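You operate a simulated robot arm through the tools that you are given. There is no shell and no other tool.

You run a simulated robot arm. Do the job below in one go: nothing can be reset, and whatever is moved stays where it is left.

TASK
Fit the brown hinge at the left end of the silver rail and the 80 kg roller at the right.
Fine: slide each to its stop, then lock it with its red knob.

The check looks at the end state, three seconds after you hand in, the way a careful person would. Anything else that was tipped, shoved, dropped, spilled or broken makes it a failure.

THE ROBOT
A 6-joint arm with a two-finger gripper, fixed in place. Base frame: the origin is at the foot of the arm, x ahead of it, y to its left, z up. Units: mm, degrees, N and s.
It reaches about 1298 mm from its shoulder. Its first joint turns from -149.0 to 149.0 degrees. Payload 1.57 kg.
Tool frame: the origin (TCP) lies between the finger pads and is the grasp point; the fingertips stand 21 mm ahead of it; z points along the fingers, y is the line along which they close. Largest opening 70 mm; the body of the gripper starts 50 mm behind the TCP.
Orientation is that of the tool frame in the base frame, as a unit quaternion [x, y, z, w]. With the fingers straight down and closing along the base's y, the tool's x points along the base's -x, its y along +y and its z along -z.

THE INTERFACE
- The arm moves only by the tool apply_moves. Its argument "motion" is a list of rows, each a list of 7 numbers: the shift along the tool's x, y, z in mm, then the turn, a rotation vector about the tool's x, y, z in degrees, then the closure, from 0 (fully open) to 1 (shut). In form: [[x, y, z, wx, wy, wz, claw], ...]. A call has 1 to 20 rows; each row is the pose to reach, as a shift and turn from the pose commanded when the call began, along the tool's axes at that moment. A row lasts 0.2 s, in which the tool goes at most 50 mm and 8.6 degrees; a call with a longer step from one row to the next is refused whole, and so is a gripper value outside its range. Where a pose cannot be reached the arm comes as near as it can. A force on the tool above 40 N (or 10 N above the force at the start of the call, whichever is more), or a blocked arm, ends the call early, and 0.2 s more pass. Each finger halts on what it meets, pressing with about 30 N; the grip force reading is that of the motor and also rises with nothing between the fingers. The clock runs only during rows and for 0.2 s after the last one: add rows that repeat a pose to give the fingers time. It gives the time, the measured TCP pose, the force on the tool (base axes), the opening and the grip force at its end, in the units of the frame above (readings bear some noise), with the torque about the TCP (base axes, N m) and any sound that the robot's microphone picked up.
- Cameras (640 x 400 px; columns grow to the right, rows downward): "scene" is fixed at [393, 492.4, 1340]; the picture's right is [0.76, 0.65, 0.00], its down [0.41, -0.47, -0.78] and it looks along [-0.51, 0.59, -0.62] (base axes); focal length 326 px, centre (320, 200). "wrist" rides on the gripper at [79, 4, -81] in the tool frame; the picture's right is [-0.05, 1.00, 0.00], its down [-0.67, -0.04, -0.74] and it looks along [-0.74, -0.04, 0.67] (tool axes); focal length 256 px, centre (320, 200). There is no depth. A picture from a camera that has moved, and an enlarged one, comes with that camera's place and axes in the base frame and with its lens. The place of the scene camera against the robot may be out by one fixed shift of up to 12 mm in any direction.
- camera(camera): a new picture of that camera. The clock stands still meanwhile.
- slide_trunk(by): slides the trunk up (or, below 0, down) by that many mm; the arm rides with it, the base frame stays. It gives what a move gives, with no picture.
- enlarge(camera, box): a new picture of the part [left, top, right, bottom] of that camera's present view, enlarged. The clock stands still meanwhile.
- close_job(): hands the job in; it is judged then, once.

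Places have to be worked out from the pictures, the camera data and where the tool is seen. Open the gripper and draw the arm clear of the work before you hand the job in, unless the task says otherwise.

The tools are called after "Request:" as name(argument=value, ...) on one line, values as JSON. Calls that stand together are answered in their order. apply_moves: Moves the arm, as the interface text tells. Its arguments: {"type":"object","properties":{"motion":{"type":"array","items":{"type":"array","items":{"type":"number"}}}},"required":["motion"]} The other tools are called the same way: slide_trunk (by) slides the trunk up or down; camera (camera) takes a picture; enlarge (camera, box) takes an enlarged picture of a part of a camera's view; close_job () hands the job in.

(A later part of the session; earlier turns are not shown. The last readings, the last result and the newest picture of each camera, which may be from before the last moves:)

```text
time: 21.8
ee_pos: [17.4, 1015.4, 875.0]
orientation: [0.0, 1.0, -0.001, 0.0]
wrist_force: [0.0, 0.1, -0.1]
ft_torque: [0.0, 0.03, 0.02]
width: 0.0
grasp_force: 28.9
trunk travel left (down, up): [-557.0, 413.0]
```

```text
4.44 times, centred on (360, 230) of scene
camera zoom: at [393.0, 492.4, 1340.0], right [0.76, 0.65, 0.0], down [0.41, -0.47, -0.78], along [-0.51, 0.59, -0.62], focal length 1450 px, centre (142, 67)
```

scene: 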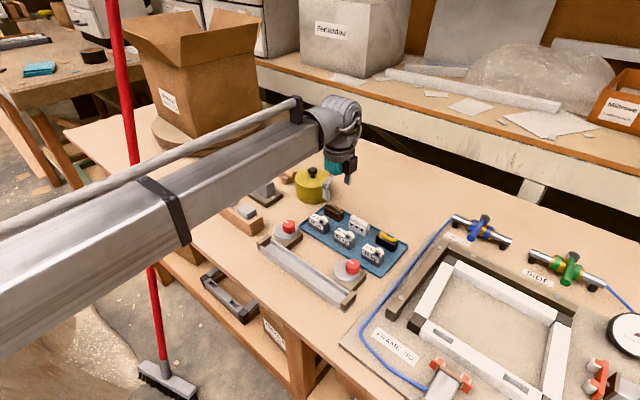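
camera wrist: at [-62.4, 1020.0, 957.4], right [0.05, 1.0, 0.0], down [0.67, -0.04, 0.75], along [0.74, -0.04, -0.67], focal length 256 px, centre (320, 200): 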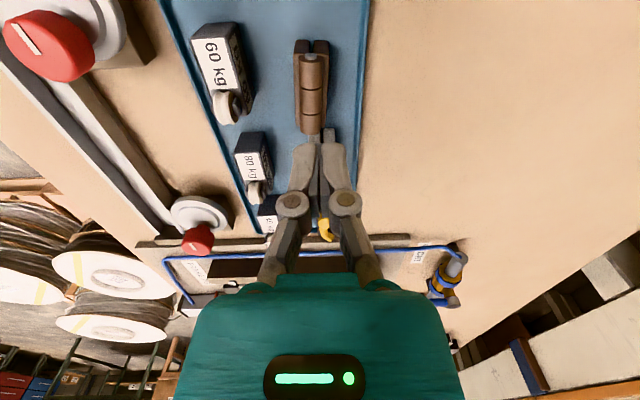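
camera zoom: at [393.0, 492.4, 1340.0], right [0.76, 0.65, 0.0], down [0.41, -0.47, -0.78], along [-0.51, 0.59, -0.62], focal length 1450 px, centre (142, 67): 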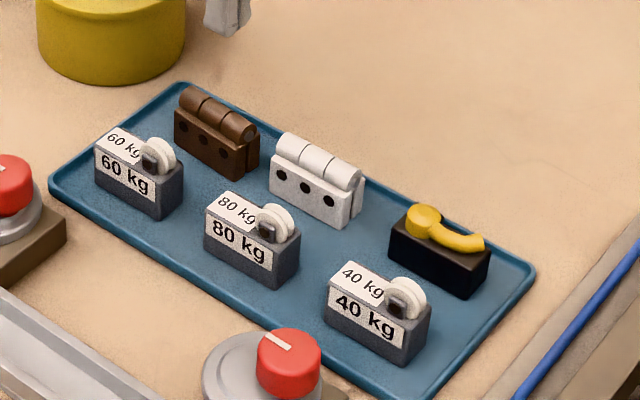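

The hinge was lifted a little, tipped and fell back in the tray, now shifted to about (14.5, 1010) and turned about -4.5°; nothing else moved. The off-centre grip likely let it pitch, so I'll regrip near its middle with the tool turned to match.

Request:
apply_moves(motion=[[0, -2, 0, 0, 0, 2, 0.7], [0.5, -5.7, 0, 0, 0, 4.5, 0.5], [0.5, -5.7, 0, 0, 0, 4.5, 0.43], [0.5, -5.7, 0, 0, 0, 4.5, 0.43]])

Request:
enlarge(camera="wrist", box=[240, 20, 400, 140])

Request:
camera(camera="wrist")

```text
time: 22.8
ee_pos: [16.4, 1010.3, 876.3]
orientation: [0.041, 0.999, 0.0, 0.001]
wrist_force: [-0.6, -0.1, -0.2]
ft_torque: [-0.04, -0.03, -0.03]
width: 39.9
grasp_force: 0.1
trunk travel left (down, up): [-557.0, 413.0]
```

```text
3.33 times, centred on (320, 80) of wrist
camera zoom: at [-62.9, 1020.6, 957.5], right [0.13, 0.99, 0.0], down [0.66, -0.09, 0.75], along [0.74, -0.1, -0.67], focal length 853 px, centre (320, 600)
```

zoom: 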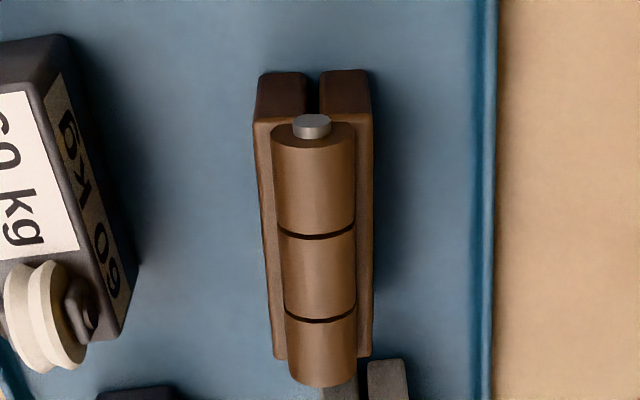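

```text
taken
camera wrist: at [-62.9, 1020.6, 957.5], right [0.13, 0.99, 0.0], down [0.66, -0.09, 0.75], along [0.74, -0.1, -0.67], focal length 256 px, centre (320, 200)
```

wrist: 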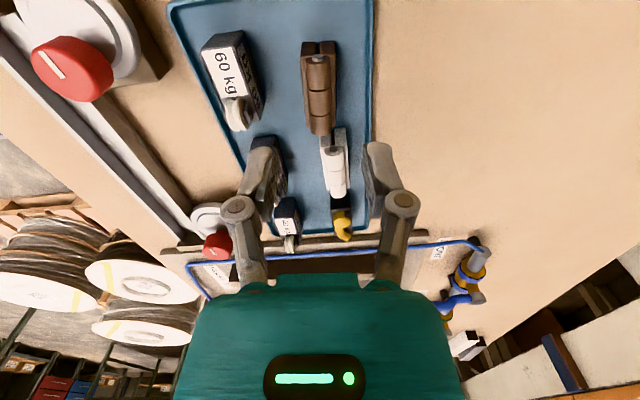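

The hinge is now centred in the tool frame within about 1 mm and aligned to about 1°. Lowering around it again.

Request:
slide_trunk(by=-79)

Request:
enlarge(camera="wrist", box=[240, 60, 400, 220])

Request:
enlarge(camera="scene", box=[300, 160, 400, 240])

```text
time: 23.9
ee_pos: [15.5, 1009.5, 795.2]
orientation: [0.04, 0.999, 0.0, 0.001]
wrist_force: [0.0, 0.2, 1.2]
ft_torque: [0.0, 0.02, 0.02]
width: 39.8
grasp_force: 0.2
trunk travel left (down, up): [-478.0, 492.0]
```

```text
2.50 times, centred on (320, 140) of wrist
camera zoom: at [-62.9, 1020.4, 878.6], right [0.13, 0.99, 0.0], down [0.66, -0.09, 0.75], along [0.74, -0.1, -0.67], focal length 640 px, centre (320, 350)
```

zoom: 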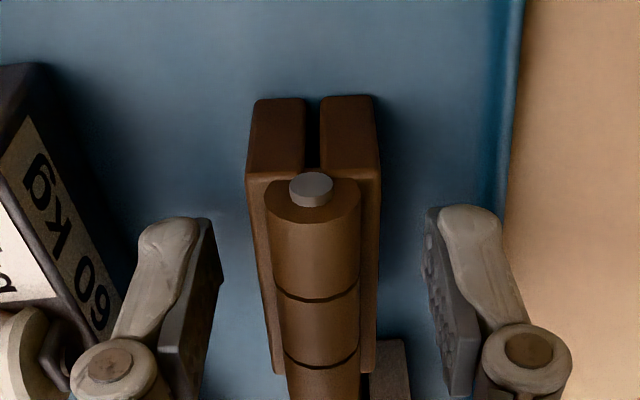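

```text
5.00 times, centred on (350, 200) of scene
camera zoom: at [393.0, 492.4, 1340.0], right [0.76, 0.65, 0.0], down [0.41, -0.47, -0.78], along [-0.51, 0.59, -0.62], focal length 1632 px, centre (170, 200)
```

zoom: 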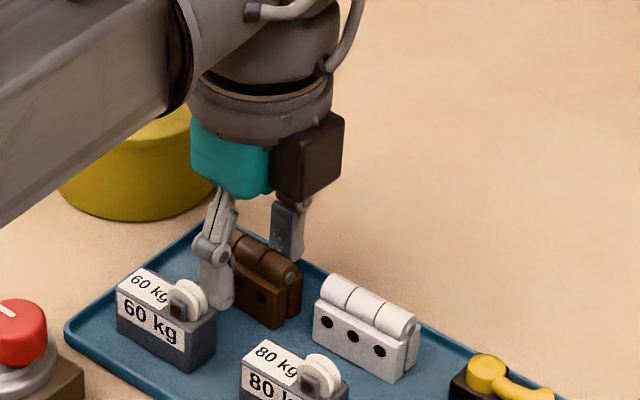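

The fingers straddle the middle of the hinge. Closing.

Request:
apply_moves(motion=[[0, 0, 0, 0, 0, 0, 0.6], [0, 0, 0, 0, 0, 0, 0.7], [0, 0, 0, 0, 0, 0, 0.9], [0, 0, 0, 0, 0, 0, 1], [0, 0, 0, 0, 0, 0, 1], [0, 0, 0, 0, 0, 0, 1]])

Request:
slide_trunk(by=6)

Request:
enlarge(camera="wrist", box=[240, 60, 400, 220])

Request:
enlarge(camera="scene", box=[300, 160, 400, 240])

```text
time: 25.3
ee_pos: [16.2, 1010.4, 796.2]
orientation: [0.039, 0.999, 0.0, 0.001]
wrist_force: [1.3, 0.2, 1.3]
ft_torque: [0.0, -0.01, 0.02]
width: 21.5
grasp_force: 30.3
trunk travel left (down, up): [-478.0, 492.0]
```

```text
time: 25.9
ee_pos: [16.3, 1011.2, 801.4]
orientation: [0.039, 0.999, 0.0, 0.001]
wrist_force: [-0.3, -0.2, -0.6]
ft_torque: [-0.03, 0.01, -0.01]
width: 21.3
grasp_force: 30.1
trunk travel left (down, up): [-484.0, 486.0]
```

```text
2.50 times, centred on (320, 140) of wrist
camera zoom: at [-62.9, 1020.6, 884.4], right [0.13, 0.99, 0.0], down [0.66, -0.09, 0.75], along [0.74, -0.1, -0.67], focal length 640 px, centre (320, 350)
```

zoom: 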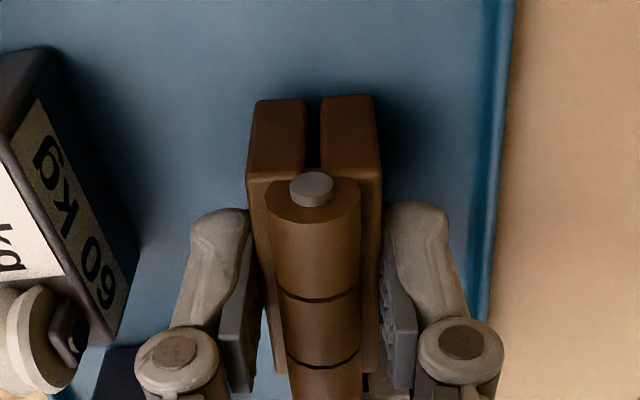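

```text
5.00 times, centred on (350, 200) of scene
camera zoom: at [393.0, 492.4, 1340.0], right [0.76, 0.65, 0.0], down [0.41, -0.47, -0.78], along [-0.51, 0.59, -0.62], focal length 1632 px, centre (170, 200)
```

zoom: 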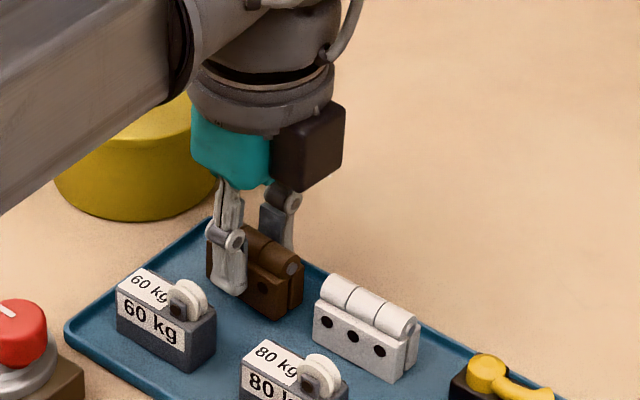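

The hinge rose with the gripper this time and is still at 21.3 mm width. Lifting further in two steps.

Request:
slide_trunk(by=24)

Request:
slide_trunk(by=50)

Request:
camera(camera="wrist")

```text
time: 26.6
ee_pos: [15.7, 1011.1, 826.2]
orientation: [0.039, 0.999, -0.001, 0.0]
wrist_force: [0.3, 0.6, -0.2]
ft_torque: [0.0, 0.0, -0.01]
width: 21.2
grasp_force: 30.0
trunk travel left (down, up): [-508.0, 462.0]
```

```text
time: 27.5
ee_pos: [15.8, 1010.3, 876.5]
orientation: [0.039, 0.999, 0.0, 0.0]
wrist_force: [0.5, -0.2, -0.4]
ft_torque: [0.01, 0.0, -0.02]
width: 21.3
grasp_force: 29.7
trunk travel left (down, up): [-558.0, 412.0]
```

```text
taken
camera wrist: at [-62.9, 1020.7, 958.4], right [0.13, 0.99, 0.0], down [0.66, -0.09, 0.75], along [0.74, -0.1, -0.67], focal length 256 px, centre (320, 200)
```

wrist: 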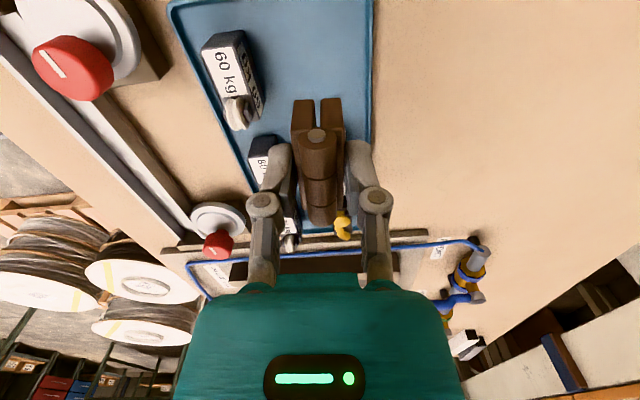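

Holding steady. Now I carry the hinge over the middle-left of the rail (about x=20, y=823) and turn it back parallel to the rail.

Request:
apply_moves(motion=[[-3, -31, 0, 0, 0, -0.7, 1], [-6, -62, 0, 0, 0, -1.5, 1], [-9, -93, 0, 0, 0, -2.2, 1], [-12, -124, 0, 0, 0, -3, 1], [-15, -155, 0, 0, 0, -3.7, 1], [-18.3, -186.4, 0, 0, 0, -4.5, 1], [-18.3, -186.4, 0, 0, 0, -4.5, 1]])

Request:
camera(camera="wrist")

Request:
enlarge(camera="wrist", box=[240, 40, 400, 200])

Request:
camera(camera="scene")

```text
time: 29.1
ee_pos: [19.2, 822.4, 876.5]
orientation: [-0.001, 1.0, -0.001, 0.001]
wrist_force: [-0.2, 0.3, -1.3]
ft_torque: [0.03, 0.02, -0.01]
width: 21.3
grasp_force: 29.9
trunk travel left (down, up): [-558.0, 412.0]
```

```text
taken
camera wrist: at [-60.3, 827.0, 958.7], right [0.05, 1.0, 0.0], down [0.67, -0.04, 0.75], along [0.74, -0.04, -0.67], focal length 256 px, centre (320, 200)
```

wrist: 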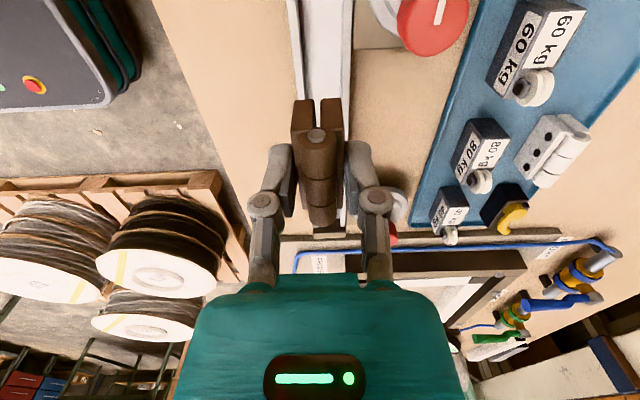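

```text
2.50 times, centred on (320, 120) of wrist
camera zoom: at [-60.3, 827.0, 958.7], right [0.05, 1.0, 0.0], down [0.67, -0.04, 0.75], along [0.74, -0.04, -0.67], focal length 640 px, centre (320, 400)
```

zoom: 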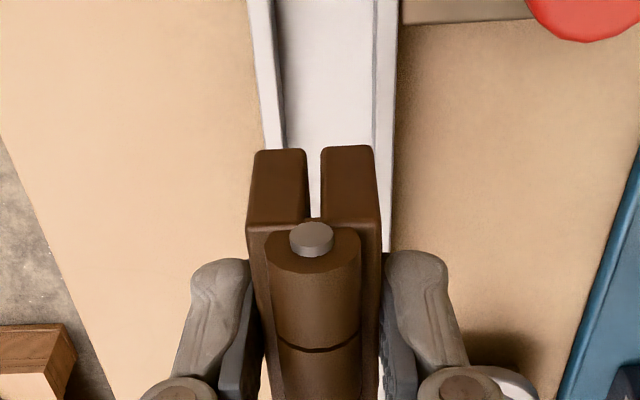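

```text
taken
```

scene: 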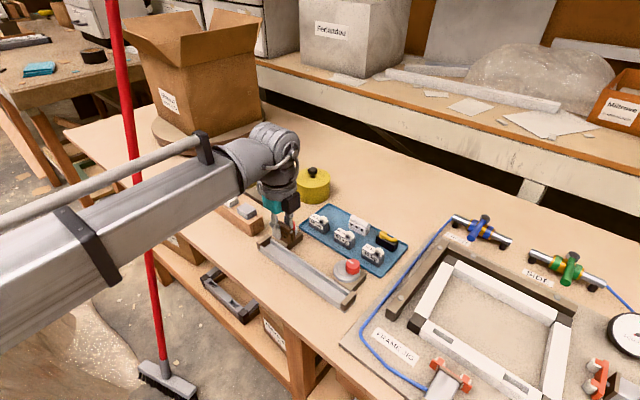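

Holding the hinge above the rail. I'll zoom in on the rail just ahead of the hinge to refine the lateral alignment.

Request:
enlarge(camera="wrist", box=[270, 0, 370, 70])

Request:
enlarge(camera="scene", box=[240, 190, 320, 270])

```text
5.71 times, centred on (320, 35) of wrist
camera zoom: at [-60.3, 827.0, 958.7], right [0.05, 1.0, 0.0], down [0.67, -0.04, 0.75], along [0.74, -0.04, -0.67], focal length 1463 px, centre (320, 1143)
```

zoom: 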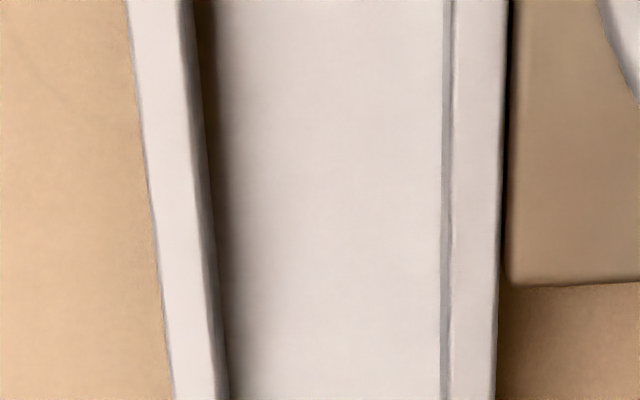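

```text
5.00 times, centred on (280, 230) of scene
camera zoom: at [393.0, 492.4, 1340.0], right [0.76, 0.65, 0.0], down [0.41, -0.47, -0.78], along [-0.51, 0.59, -0.62], focal length 1632 px, centre (520, 50)
```

zoom: 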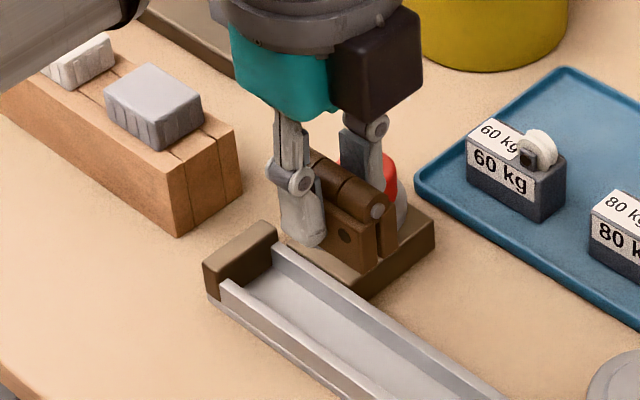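

The rail's centre line is about 2.4 mm further in +y than the tool, at y≈825. I'll shift by 2.3 mm and come down most of the way.

Request:
apply_moves(motion=[[0, 1.2, 0, 0, 0, 0, 1], [0, 2.3, 0, 0, 0, 0, 1], [0, 2.3, 0, 0, 0, 0, 1]])

Request:
slide_trunk(by=-58)

Request:
camera(camera="wrist")

Request:
enlarge(camera="wrist", box=[260, 30, 380, 150])

Request:
enlarge(camera="scene", box=[240, 190, 320, 270])

```text
time: 29.9
ee_pos: [18.9, 824.6, 875.6]
orientation: [0.0, 1.0, 0.0, 0.001]
wrist_force: [-0.4, -0.5, -0.7]
ft_torque: [0.0, -0.01, -0.02]
width: 21.2
grasp_force: 30.6
trunk travel left (down, up): [-558.0, 412.0]
```

```text
time: 30.9
ee_pos: [18.8, 825.2, 818.1]
orientation: [0.0, 1.0, -0.001, 0.001]
wrist_force: [-0.2, 0.1, -1.3]
ft_torque: [0.0, -0.02, 0.0]
width: 21.3
grasp_force: 30.0
trunk travel left (down, up): [-500.0, 470.0]
```

```text
taken
camera wrist: at [-60.2, 829.2, 900.5], right [0.05, 1.0, 0.0], down [0.67, -0.04, 0.75], along [0.74, -0.04, -0.67], focal length 256 px, centre (320, 200)
```

wrist: 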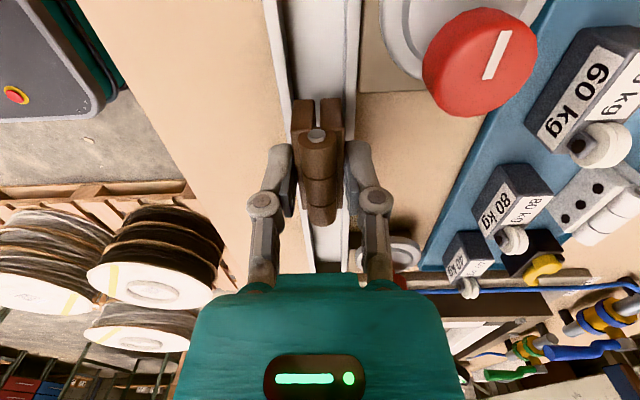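

```text
3.33 times, centred on (320, 90) of wrist
camera zoom: at [-60.2, 829.2, 900.5], right [0.05, 1.0, 0.0], down [0.67, -0.04, 0.75], along [0.74, -0.04, -0.67], focal length 853 px, centre (320, 567)
```

zoom: 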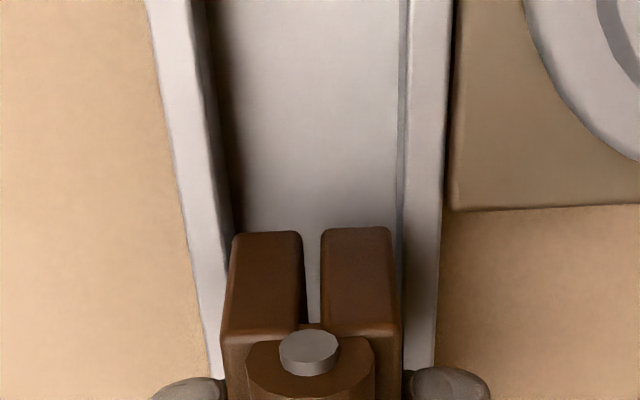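

```text
5.00 times, centred on (280, 230) of scene
camera zoom: at [393.0, 492.4, 1340.0], right [0.76, 0.65, 0.0], down [0.41, -0.47, -0.78], along [-0.51, 0.59, -0.62], focal length 1632 px, centre (520, 50)
```

zoom: 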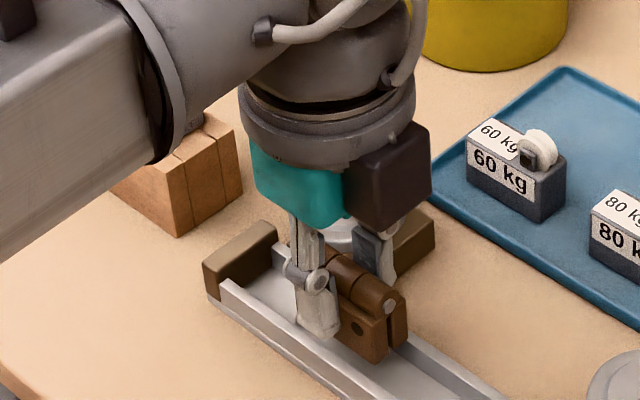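

The hinge bottom is centred over the channel within about 0.5 mm. Lowering 14 mm more, then small steps.

Request:
slide_trunk(by=-14)

Request:
enlarge(camera="wrist", box=[260, 50, 380, 170])

Request:
enlarge(camera="scene", box=[260, 220, 320, 280])

```text
time: 31.5
ee_pos: [18.2, 825.3, 804.3]
orientation: [0.0, 1.0, 0.0, 0.002]
wrist_force: [-0.3, 0.3, -1.0]
ft_torque: [0.02, -0.01, -0.01]
width: 21.3
grasp_force: 29.7
trunk travel left (down, up): [-486.0, 484.0]
```

```text
3.33 times, centred on (320, 110) of wrist
camera zoom: at [-60.2, 829.3, 886.5], right [0.05, 1.0, 0.0], down [0.67, -0.04, 0.75], along [0.74, -0.04, -0.67], focal length 853 px, centre (320, 500)
```

zoom: 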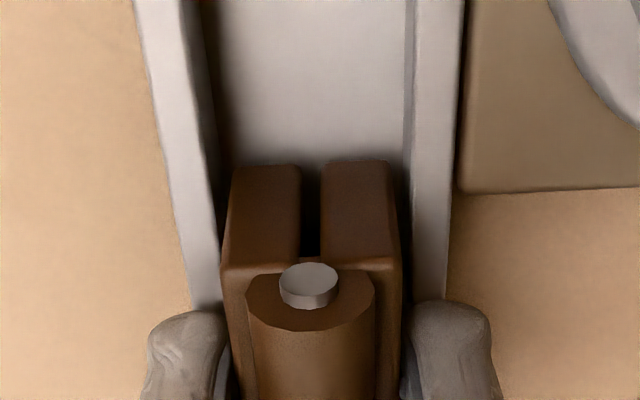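

```text
6.67 times, centred on (290, 250) of scene
camera zoom: at [393.0, 492.4, 1340.0], right [0.76, 0.65, 0.0], down [0.41, -0.47, -0.78], along [-0.51, 0.59, -0.62], focal length 2176 px, centre (520, -133)
```

zoom: 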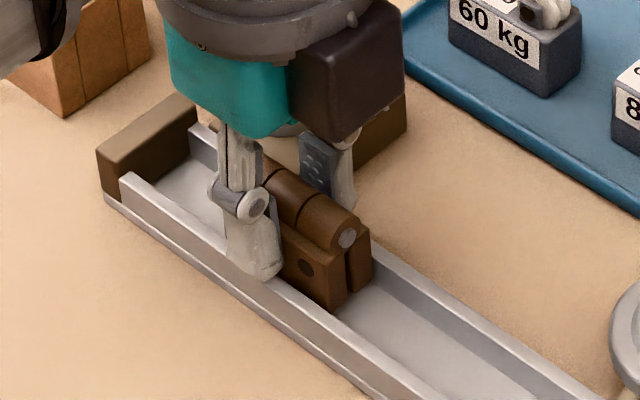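

The hinge is entering the channel, and the front fingertip is close to the wall top. Small steps with force check.

Request:
slide_trunk(by=-3)

Request:
enlarge(camera="scene", box=[270, 230, 310, 270])

```text
time: 32.0
ee_pos: [18.6, 825.7, 801.7]
orientation: [0.0, 1.0, 0.001, 0.001]
wrist_force: [0.4, 0.3, 0.0]
ft_torque: [0.03, 0.01, -0.01]
width: 20.9
grasp_force: 29.7
trunk travel left (down, up): [-483.0, 487.0]
```

```text
10.00 times, centred on (290, 250) of scene
camera zoom: at [393.0, 492.4, 1340.0], right [0.76, 0.65, 0.0], down [0.41, -0.47, -0.78], along [-0.51, 0.59, -0.62], focal length 3263 px, centre (620, -300)
```

zoom: 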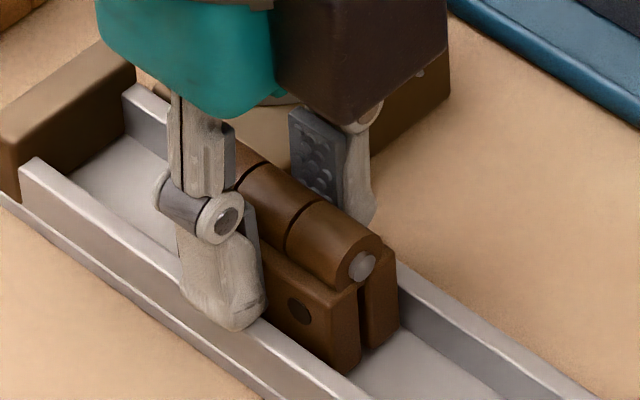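

No contact yet. Wall tops look to be around z≈777, a few mm under the fingertips, so I go 2 mm lower and check.

Request:
slide_trunk(by=-2)

Request:
enlarge(camera="wrist", box=[260, 60, 380, 180])

```text
time: 32.5
ee_pos: [20.0, 825.1, 801.2]
orientation: [0.0, 1.0, 0.003, 0.001]
wrist_force: [0.3, 6.7, 20.3]
ft_torque: [-0.07, 0.03, -0.03]
width: 21.2
grasp_force: 29.8
trunk travel left (down, up): [-481.0, 489.0]
```

```text
3.33 times, centred on (320, 120) of wrist
camera zoom: at [-60.2, 829.0, 882.8], right [0.05, 1.0, 0.0], down [0.67, -0.04, 0.75], along [0.74, -0.04, -0.67], focal length 853 px, centre (320, 467)
```

zoom: 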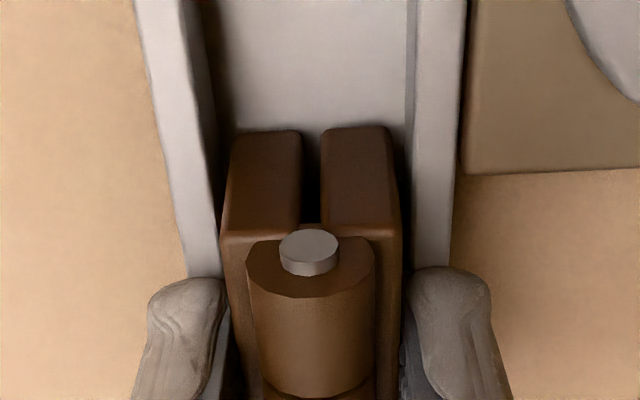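

There's about 20 N of contact now — either the hinge is on the channel floor or the fingers are on the walls. I'll zoom in to see which.

Request:
enlarge(camera="scene", box=[275, 240, 305, 270])

Request:
enlarge(camera="wrist", box=[290, 90, 350, 140])

```text
13.33 times, centred on (290, 255) of scene
camera zoom: at [393.0, 492.4, 1340.0], right [0.76, 0.65, 0.0], down [0.41, -0.47, -0.78], along [-0.51, 0.59, -0.62], focal length 4351 px, centre (720, -533)
```

zoom: 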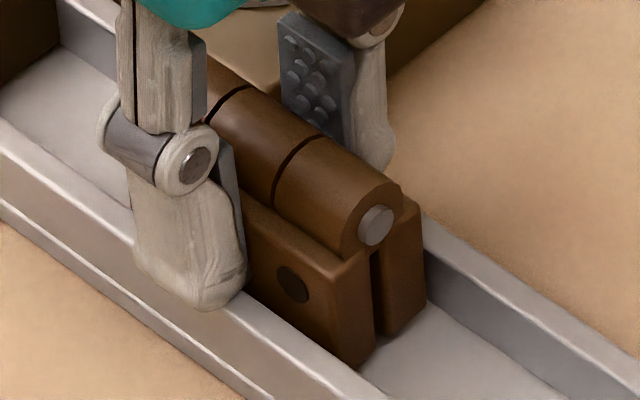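

```text
8.00 times, centred on (320, 115) of wrist
camera zoom: at [-60.2, 829.0, 882.8], right [0.05, 1.0, 0.0], down [0.67, -0.04, 0.75], along [0.74, -0.04, -0.67], focal length 2048 px, centre (320, 880)
```

zoom: 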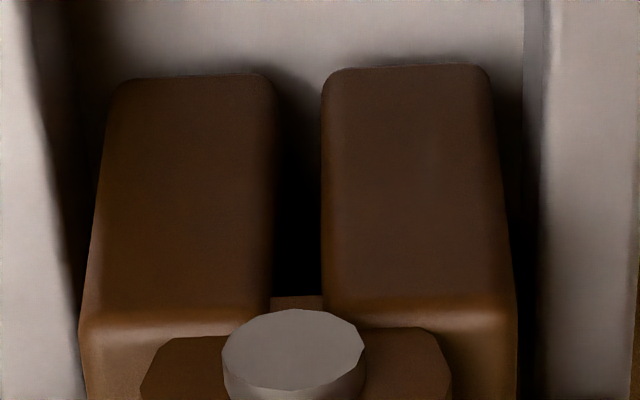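

The hinge bottom is on (or within a millimetre of) the channel floor, at z≈768, with wall tops near z≈778. I'll relieve the pressure, open slightly so the hinge settles, then look.

Request:
slide_trunk(by=1)

Request:
apply_moves(motion=[[0, 0, 0, 0, 0, 0, 0.66], [0, 0, 0, 0, 0, 0, 0.62], [0, 0, 0, 0, 0, 0, 0.6], [0, 0, 0, 0, 0, 0, 0.6]])

Request:
enlarge(camera="wrist", box=[260, 60, 380, 180])

Request:
enlarge(camera="scene", box=[275, 240, 305, 270])

```text
time: 33.1
ee_pos: [19.3, 825.3, 800.6]
orientation: [0.0, 1.0, 0.0, 0.001]
wrist_force: [0.9, 5.7, 11.0]
ft_torque: [0.04, 0.01, -0.01]
width: 21.5
grasp_force: 30.4
trunk travel left (down, up): [-482.0, 488.0]
```

```text
time: 34.1
ee_pos: [19.1, 825.5, 800.0]
orientation: [0.0, 1.0, 0.0, 0.001]
wrist_force: [-1.0, -0.2, 0.2]
ft_torque: [-0.03, 0.04, -0.01]
width: 28.0
grasp_force: 0.0
trunk travel left (down, up): [-482.0, 488.0]
```

```text
3.33 times, centred on (320, 120) of wrist
camera zoom: at [-60.2, 829.2, 882.5], right [0.05, 1.0, 0.0], down [0.67, -0.04, 0.75], along [0.74, -0.04, -0.67], focal length 853 px, centre (320, 467)
```

zoom: 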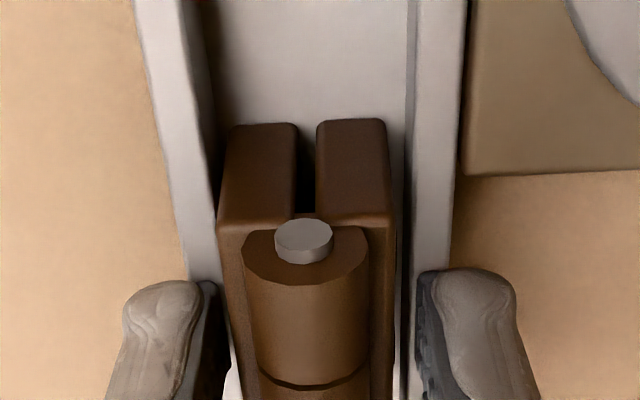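

```text
13.33 times, centred on (290, 255) of scene
camera zoom: at [393.0, 492.4, 1340.0], right [0.76, 0.65, 0.0], down [0.41, -0.47, -0.78], along [-0.51, 0.59, -0.62], focal length 4351 px, centre (720, -533)
```

zoom: 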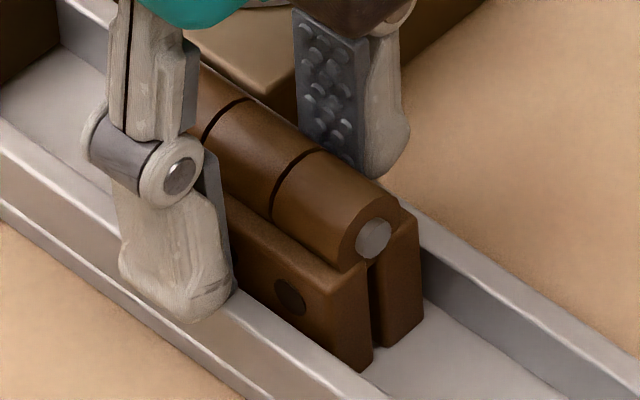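

The hinge dropped the last couple of millimetres and now sits in the channel. Lifting isn't needed any more, so I'll regrip it 12 mm further toward its +x end, which keeps the finger clear of the left disc when sliding to the stop.

Request:
apply_moves(motion=[[-6, 0, 0, 0, 0, 0, 0.6], [-12, 0, 0, 0, 0, 0, 0.6], [-12, 0, 0, 0, 0, 0, 0.66], [-12, 0, 0, 0, 0, 0, 0.8], [-12, 0, 0, 0, 0, 0, 1], [-12, 0, 0, 0, 0, 0, 1]])

Request:
enlarge(camera="wrist", box=[260, 40, 380, 160])

```text
time: 35.5
ee_pos: [31.5, 825.3, 799.9]
orientation: [0.0, 1.0, 0.001, 0.001]
wrist_force: [-0.2, 0.0, 5.7]
ft_torque: [-0.08, 0.02, 0.01]
width: 21.2
grasp_force: 30.6
trunk travel left (down, up): [-482.0, 488.0]
```

```text
3.33 times, centred on (320, 100) of wrist
camera zoom: at [-47.9, 829.4, 882.9], right [0.05, 1.0, 0.0], down [0.67, -0.04, 0.75], along [0.74, -0.04, -0.67], focal length 853 px, centre (320, 533)
```

zoom: 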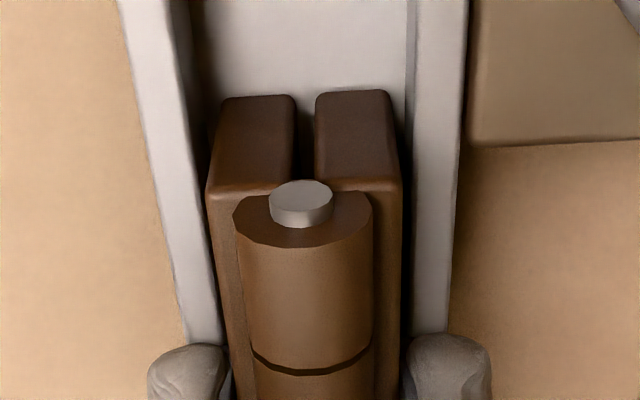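

Gripped with the fingertips just touching the wall tops (5.7 N). I'll raise 1 mm and slide 38 mm toward the left stop.

Request:
slide_trunk(by=1)

Request:
apply_moves(motion=[[6, 0, 0, 0, 0, 0, 1], [13, 0, 0, 0, 0, 0, 1], [20, 0, 0, 0, 0, 0, 1], [27, 0, 0, 0, 0, 0, 1], [33, 0, 0, 0, 0, 0, 1], [38, 0, 0, 0, 0, 0, 1]])

Request:
camera(camera="wrist")

Request:
enlarge(camera="wrist", box=[260, 40, 380, 160])

Request:
enlarge(camera="scene", box=[250, 210, 320, 270])

```text
time: 36.0
ee_pos: [32.1, 826.0, 801.5]
orientation: [0.0, 1.0, 0.0, 0.001]
wrist_force: [-0.7, -0.2, -0.2]
ft_torque: [-0.01, -0.07, 0.01]
width: 21.1
grasp_force: 30.3
trunk travel left (down, up): [-483.0, 487.0]
```

```text
time: 37.4
ee_pos: [-8.1, 825.8, 801.1]
orientation: [0.0, 1.0, 0.001, 0.001]
wrist_force: [-0.1, 0.1, 0.2]
ft_torque: [0.01, 0.01, 0.0]
width: 21.5
grasp_force: 29.7
trunk travel left (down, up): [-483.0, 487.0]
```

```text
taken
camera wrist: at [-86.8, 829.8, 883.5], right [0.05, 1.0, 0.0], down [0.67, -0.04, 0.75], along [0.74, -0.04, -0.67], focal length 256 px, centre (320, 200)
```

wrist: 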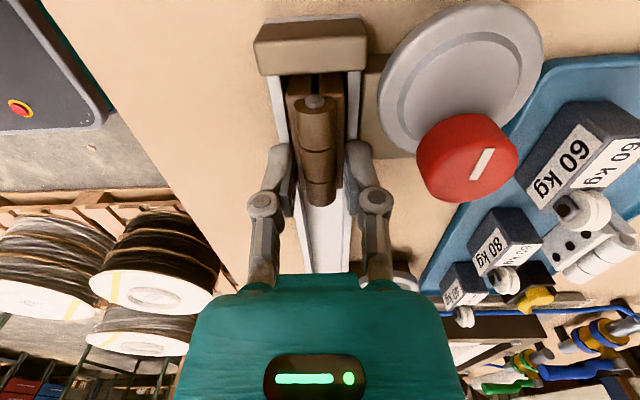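

```text
3.33 times, centred on (320, 100) of wrist
camera zoom: at [-86.8, 829.8, 883.5], right [0.05, 1.0, 0.0], down [0.67, -0.04, 0.75], along [0.74, -0.04, -0.67], focal length 853 px, centre (320, 533)
```

zoom: 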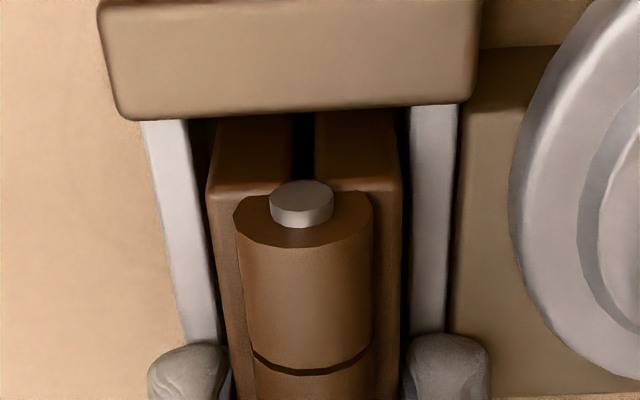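

```text
6.67 times, centred on (285, 240) of scene
camera zoom: at [393.0, 492.4, 1340.0], right [0.76, 0.65, 0.0], down [0.41, -0.47, -0.78], along [-0.51, 0.59, -0.62], focal length 2176 px, centre (553, -67)
```

zoom: 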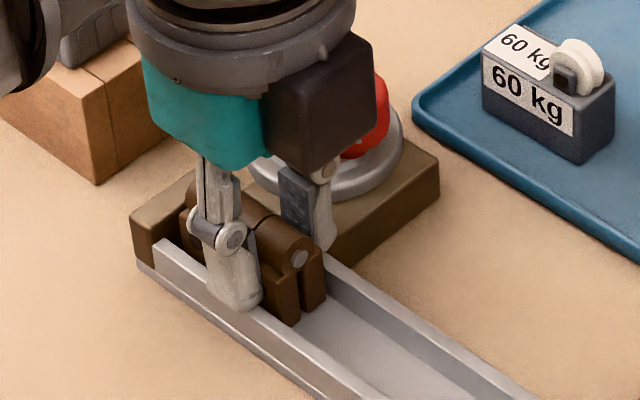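

The hinge's end is about 4–6 mm from the stop. Advancing in small steps while watching the force.

Request:
apply_moves(motion=[[1, 0, 0, 0, 0, 0, 1], [2, 0, 0, 0, 0, 0, 1], [3, 0, 0, 0, 0, 0, 1]])

Request:
enlarge(camera="wrist", box=[260, 40, 380, 160])

```text
time: 38.2
ee_pos: [-10.0, 825.9, 801.0]
orientation: [0.0, 1.0, 0.0, 0.001]
wrist_force: [-0.1, 0.1, 0.1]
ft_torque: [-0.01, 0.0, 0.01]
width: 21.2
grasp_force: 30.2
trunk travel left (down, up): [-483.0, 487.0]
```

```text
3.33 times, centred on (320, 100) of wrist
camera zoom: at [-89.4, 829.7, 883.5], right [0.05, 1.0, 0.0], down [0.67, -0.04, 0.75], along [0.74, -0.04, -0.67], focal length 853 px, centre (320, 533)
```

zoom: 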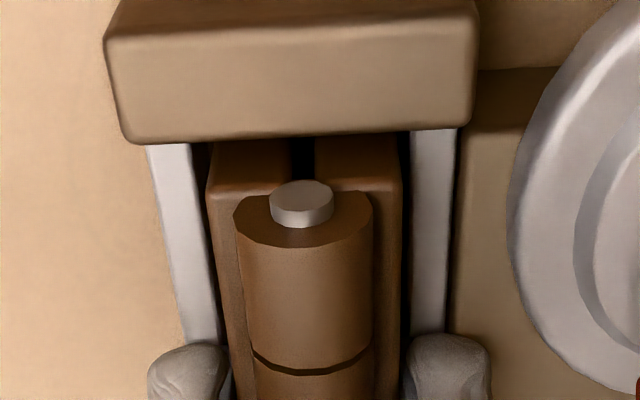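

About 1–1.5 mm left by the picture. Two more half-millimetre steps.

Request:
apply_moves(motion=[[0.5, 0, 0, 0, 0, 0, 1], [1, 0, 0, 0, 0, 0, 1], [1, 0, 0, 0, 0, 0, 1]])

```text
time: 39.0
ee_pos: [-9.8, 825.3, 802.1]
orientation: [-0.001, 1.0, 0.0, 0.0]
wrist_force: [0.5, -0.7, -0.7]
ft_torque: [-0.02, -0.02, 0.0]
width: 21.2
grasp_force: 29.9
trunk travel left (down, up): [-483.0, 487.0]
```

Request:
apply_moves(motion=[[0.5, 0, 0, 0, 0, 0, 1], [1, 0, 0, 0, 0, 0, 1], [1, 0, 0, 0, 0, 0, 1]])

Request:
enlarge(camera="wrist", box=[260, 40, 380, 160])

```text
time: 39.8
ee_pos: [-11.6, 826.1, 801.1]
orientation: [0.001, 1.0, -0.001, 0.0]
wrist_force: [0.3, -0.2, -0.1]
ft_torque: [-0.03, -0.02, 0.03]
width: 21.2
grasp_force: 29.8
trunk travel left (down, up): [-483.0, 487.0]
```

```text
3.33 times, centred on (320, 100) of wrist
camera zoom: at [-91.3, 829.7, 883.5], right [0.05, 1.0, 0.0], down [0.67, -0.04, 0.75], along [0.74, -0.04, -0.67], focal length 853 px, centre (320, 533)
```

zoom: 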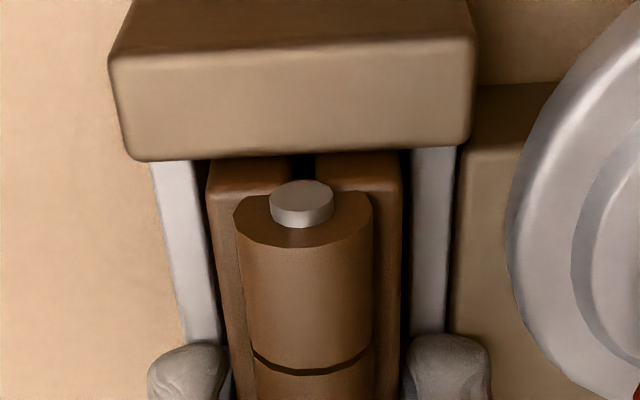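

Still no contact force; the gap closes by about 10 px per mm. Continuing by 1 mm.

Request:
apply_moves(motion=[[0.5, 0, 0, 0, 0, 0, 1], [1, 0, 0, 0, 0, 0, 1], [1, 0, 0, 0, 0, 0, 1]])

Request:
enlarge(camera="wrist", box=[260, 40, 380, 160])

```text
time: 40.6
ee_pos: [-11.7, 825.7, 801.6]
orientation: [0.001, 1.0, 0.0, 0.001]
wrist_force: [4.8, -0.6, 0.4]
ft_torque: [-0.03, -0.13, -0.05]
width: 21.3
grasp_force: 30.4
trunk travel left (down, up): [-483.0, 487.0]
```

```text
3.33 times, centred on (320, 100) of wrist
camera zoom: at [-91.9, 829.4, 883.5], right [0.05, 1.0, 0.0], down [0.66, -0.04, 0.75], along [0.75, -0.04, -0.67], focal length 853 px, centre (320, 533)
```

zoom: 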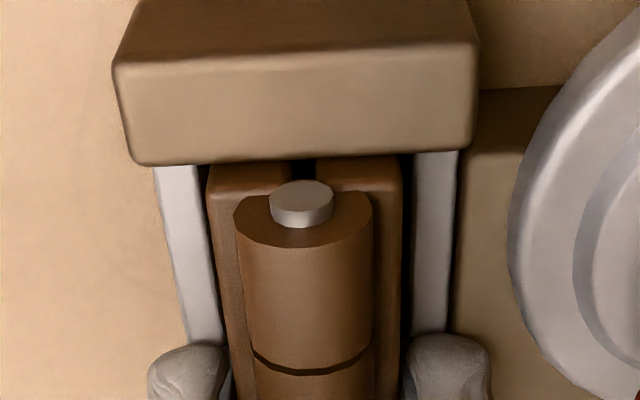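

Contact at the left stop: +4.8 N in x. Releasing the hinge with a small opening.

Request:
apply_moves(motion=[[0, 0, 0, 0, 0, 0, 0.67], [0, 0, 0, 0, 0, 0, 0.63], [0, 0, 0, 0, 0, 0, 0.61], [0, 0, 0, 0, 0, 0, 0.61]])

Request:
enlarge(camera="wrist", box=[260, 40, 380, 160])

Request:
enlarge(camera="scene", box=[250, 210, 320, 270])

```text
time: 41.6
ee_pos: [-12.7, 824.8, 801.1]
orientation: [0.0, 1.0, -0.001, 0.0]
wrist_force: [0.8, 0.7, 0.2]
ft_torque: [0.04, 0.03, -0.01]
width: 27.4
grasp_force: 0.1
trunk travel left (down, up): [-483.0, 487.0]
```

```text
3.33 times, centred on (320, 100) of wrist
camera zoom: at [-92.4, 829.4, 883.5], right [0.05, 1.0, 0.0], down [0.67, -0.04, 0.75], along [0.74, -0.04, -0.67], focal length 853 px, centre (320, 533)
```

zoom: 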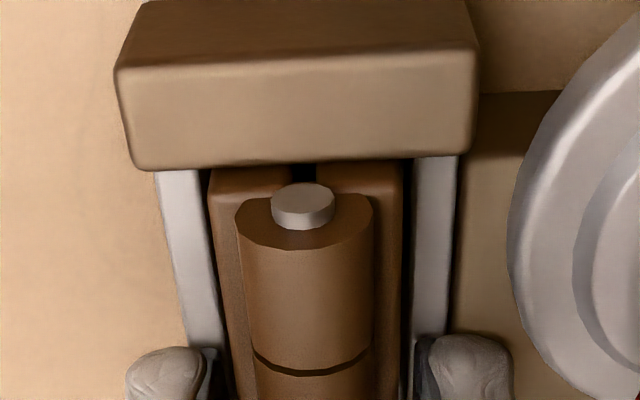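

```text
6.67 times, centred on (285, 240) of scene
camera zoom: at [393.0, 492.4, 1340.0], right [0.76, 0.65, 0.0], down [0.41, -0.47, -0.78], along [-0.51, 0.59, -0.62], focal length 2176 px, centre (553, -67)
```

zoom: 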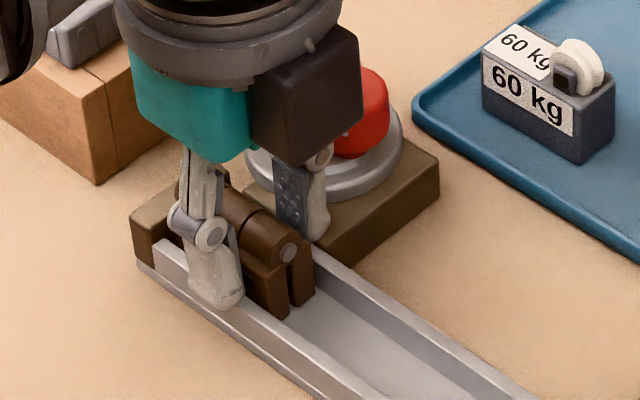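

The hinge rests at its stop. Raising clear of it.

Request:
slide_trunk(by=70)

Request:
camera(camera="wrist")

Request:
enlarge(camera="scene", box=[250, 210, 320, 270])

```text
time: 42.6
ee_pos: [-13.0, 824.8, 870.3]
orientation: [0.0, 1.0, 0.0, 0.001]
wrist_force: [-0.6, 0.1, 0.4]
ft_torque: [0.0, 0.01, 0.0]
width: 27.1
grasp_force: 0.0
trunk travel left (down, up): [-553.0, 417.0]
```

```text
taken
camera wrist: at [-92.5, 829.5, 953.5], right [0.05, 1.0, 0.0], down [0.67, -0.04, 0.75], along [0.74, -0.04, -0.67], focal length 256 px, centre (320, 200)
```

wrist: 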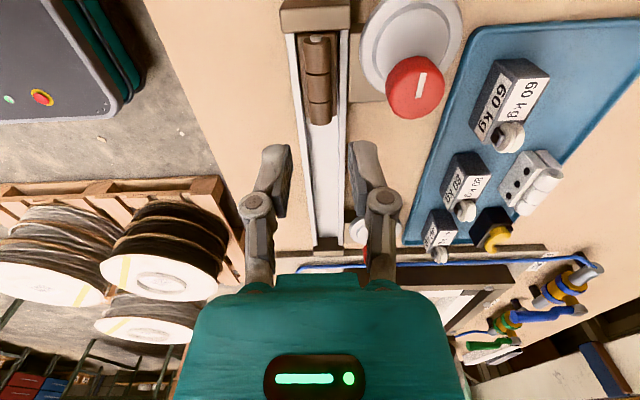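

```text
6.67 times, centred on (285, 240) of scene
camera zoom: at [393.0, 492.4, 1340.0], right [0.76, 0.65, 0.0], down [0.41, -0.47, -0.78], along [-0.51, 0.59, -0.62], focal length 2176 px, centre (553, -67)
```

zoom: 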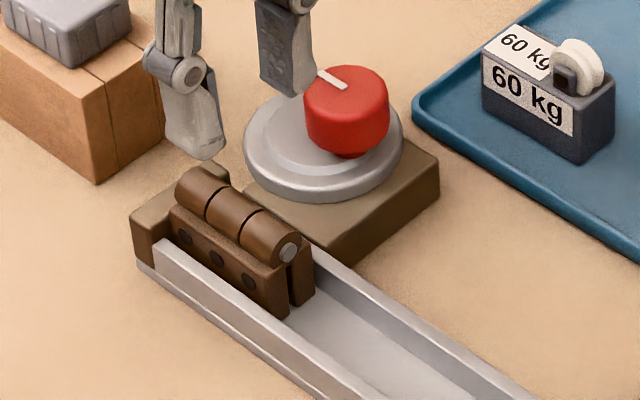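

The hinge sits flat at the stop with the disc lobe still pointing along -x; the base block is centred under the knob, so the knob axis is the pivot. I'll zoom on the knob to locate it.

Request:
enlarge(camera="wrist", box=[350, 0, 470, 130])

Request:
enlarge(camera="wrist", box=[270, 0, 370, 80])

```text
3.08 times, centred on (410, 65) of wrist
camera zoom: at [-92.5, 829.5, 953.5], right [0.05, 1.0, 0.0], down [0.67, -0.04, 0.75], along [0.74, -0.04, -0.67], focal length 788 px, centre (43, 615)
```

zoom: 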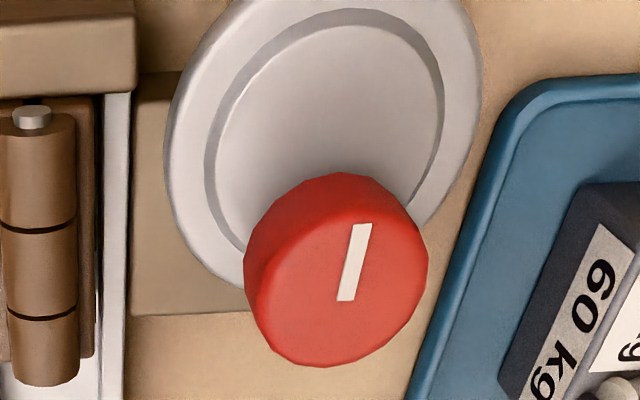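

```text
5.00 times, centred on (320, 40) of wrist
camera zoom: at [-92.5, 829.5, 953.5], right [0.05, 1.0, 0.0], down [0.67, -0.04, 0.75], along [0.74, -0.04, -0.67], focal length 1280 px, centre (320, 1000)
```

zoom: 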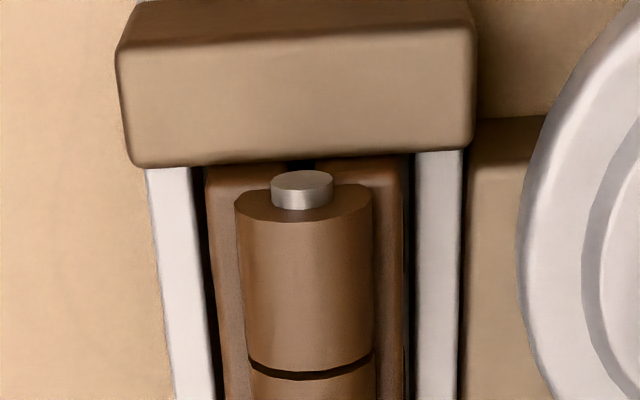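

Triangulating from two views puts the left knob's axis near (-25, 878.5) and its top at z≈815. I'll move above it with the fingers opened to 46 mm.

Request:
apply_moves(motion=[[6, 27, 0, 0, 0, 0, 0.45], [12, 53.7, 0, 0, 0, 0, 0.34], [12, 53.7, 0, 0, 0, 0, 0.34]])

Request:
camera(camera="wrist")

Request:
enlarge(camera="wrist", box=[240, 40, 400, 200])

```text
time: 43.5
ee_pos: [-24.7, 877.9, 871.8]
orientation: [0.0, 1.0, 0.0, 0.001]
wrist_force: [-0.9, -0.9, 0.0]
ft_torque: [-0.03, -0.01, 0.01]
width: 46.2
grasp_force: 0.0
trunk travel left (down, up): [-553.0, 417.0]
```

```text
taken
camera wrist: at [-104.3, 883.0, 953.4], right [0.05, 1.0, 0.0], down [0.67, -0.04, 0.75], along [0.74, -0.04, -0.67], focal length 256 px, centre (320, 200)
```

wrist: 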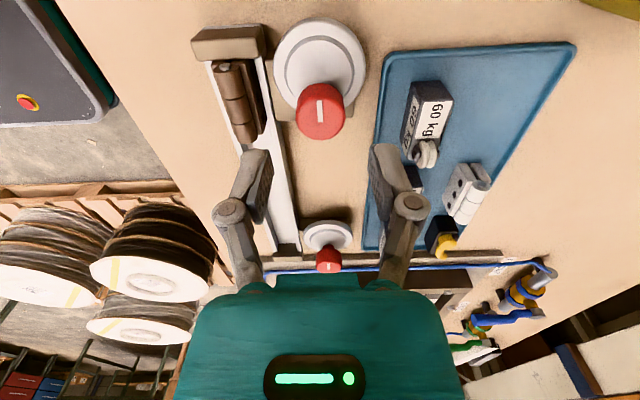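

```text
2.50 times, centred on (320, 120) of wrist
camera zoom: at [-104.3, 883.0, 953.4], right [0.05, 1.0, 0.0], down [0.67, -0.04, 0.75], along [0.74, -0.04, -0.67], focal length 640 px, centre (320, 400)
```

zoom: 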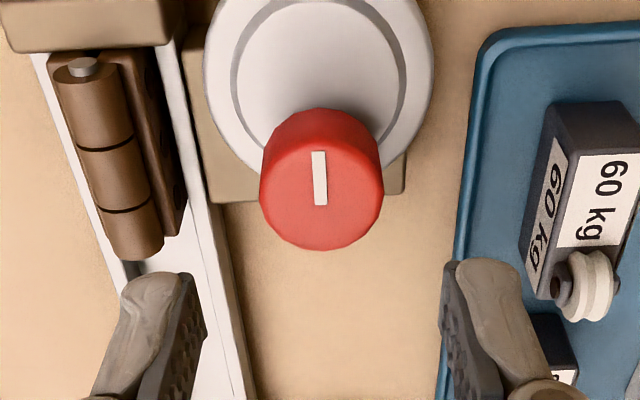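

Laterally the knob is centred between the fingers. Coming down 30 mm to check the x alignment near the knob.

Request:
slide_trunk(by=-30)

Request:
enlarge(camera="wrist", box=[240, 80, 400, 240])

Request:
enlarge(camera="scene", box=[250, 190, 330, 260])

```text
time: 44.2
ee_pos: [-24.7, 878.5, 841.4]
orientation: [0.0, 1.0, -0.001, 0.001]
wrist_force: [-0.2, 0.7, 0.2]
ft_torque: [0.03, -0.01, 0.0]
width: 46.4
grasp_force: 0.1
trunk travel left (down, up): [-523.0, 447.0]
```

```text
2.50 times, centred on (320, 160) of wrist
camera zoom: at [-104.3, 882.7, 923.6], right [0.05, 1.0, 0.0], down [0.67, -0.04, 0.75], along [0.74, -0.04, -0.67], focal length 640 px, centre (320, 300)
```

zoom: 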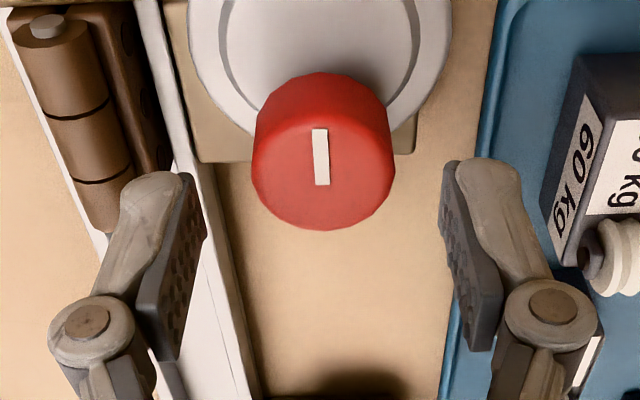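

```text
5.71 times, centred on (290, 225) of scene
camera zoom: at [393.0, 492.4, 1340.0], right [0.76, 0.65, 0.0], down [0.41, -0.47, -0.78], along [-0.51, 0.59, -0.62], focal length 1865 px, centre (491, 57)
```

zoom: 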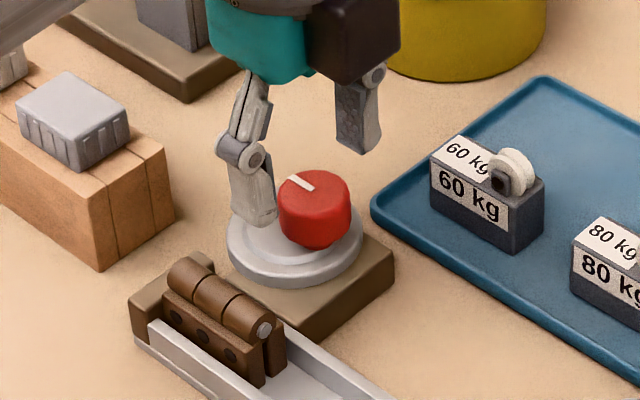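

Two heights agree on the knob top at z≈820 and its axis about 1.2 mm further +x. I'll correct that and lower 17 mm around the knob.

Request:
apply_moves(motion=[[-1.2, 0, 0, 0, 0, 0, 0.34], [-1.2, 0, 0, 0, 0, 0, 0.34]])

Request:
slide_trunk(by=-17)

Request:
enlarge(camera="wrist", box=[240, 100, 400, 260])

Request:
enlarge(camera="scene", box=[260, 190, 320, 250])

```text
time: 44.8
ee_pos: [-23.3, 879.6, 841.3]
orientation: [0.0, 1.0, -0.001, 0.001]
wrist_force: [-0.1, 0.6, 0.0]
ft_torque: [-0.01, 0.0, 0.01]
width: 46.3
grasp_force: 0.1
trunk travel left (down, up): [-523.0, 447.0]
```

```text
time: 45.4
ee_pos: [-23.8, 878.9, 824.8]
orientation: [0.0, 1.0, 0.001, 0.001]
wrist_force: [0.0, -0.8, 0.2]
ft_torque: [-0.03, 0.01, -0.01]
width: 46.3
grasp_force: 0.1
trunk travel left (down, up): [-506.0, 464.0]
```

```text
2.50 times, centred on (320, 180) of wrist
camera zoom: at [-103.0, 882.8, 906.5], right [0.05, 1.0, 0.0], down [0.67, -0.04, 0.75], along [0.74, -0.04, -0.67], focal length 640 px, centre (320, 250)
```

zoom: 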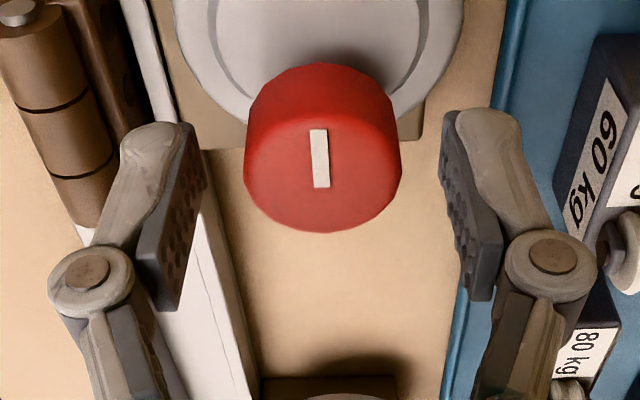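

```text
6.67 times, centred on (290, 220) of scene
camera zoom: at [393.0, 492.4, 1340.0], right [0.76, 0.65, 0.0], down [0.41, -0.47, -0.78], along [-0.51, 0.59, -0.62], focal length 2176 px, centre (520, 67)
```

zoom: 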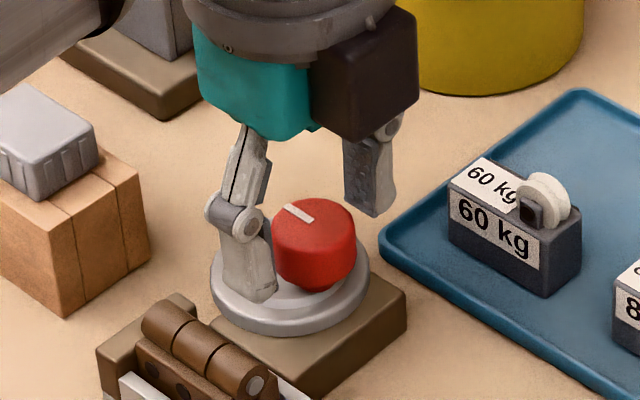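

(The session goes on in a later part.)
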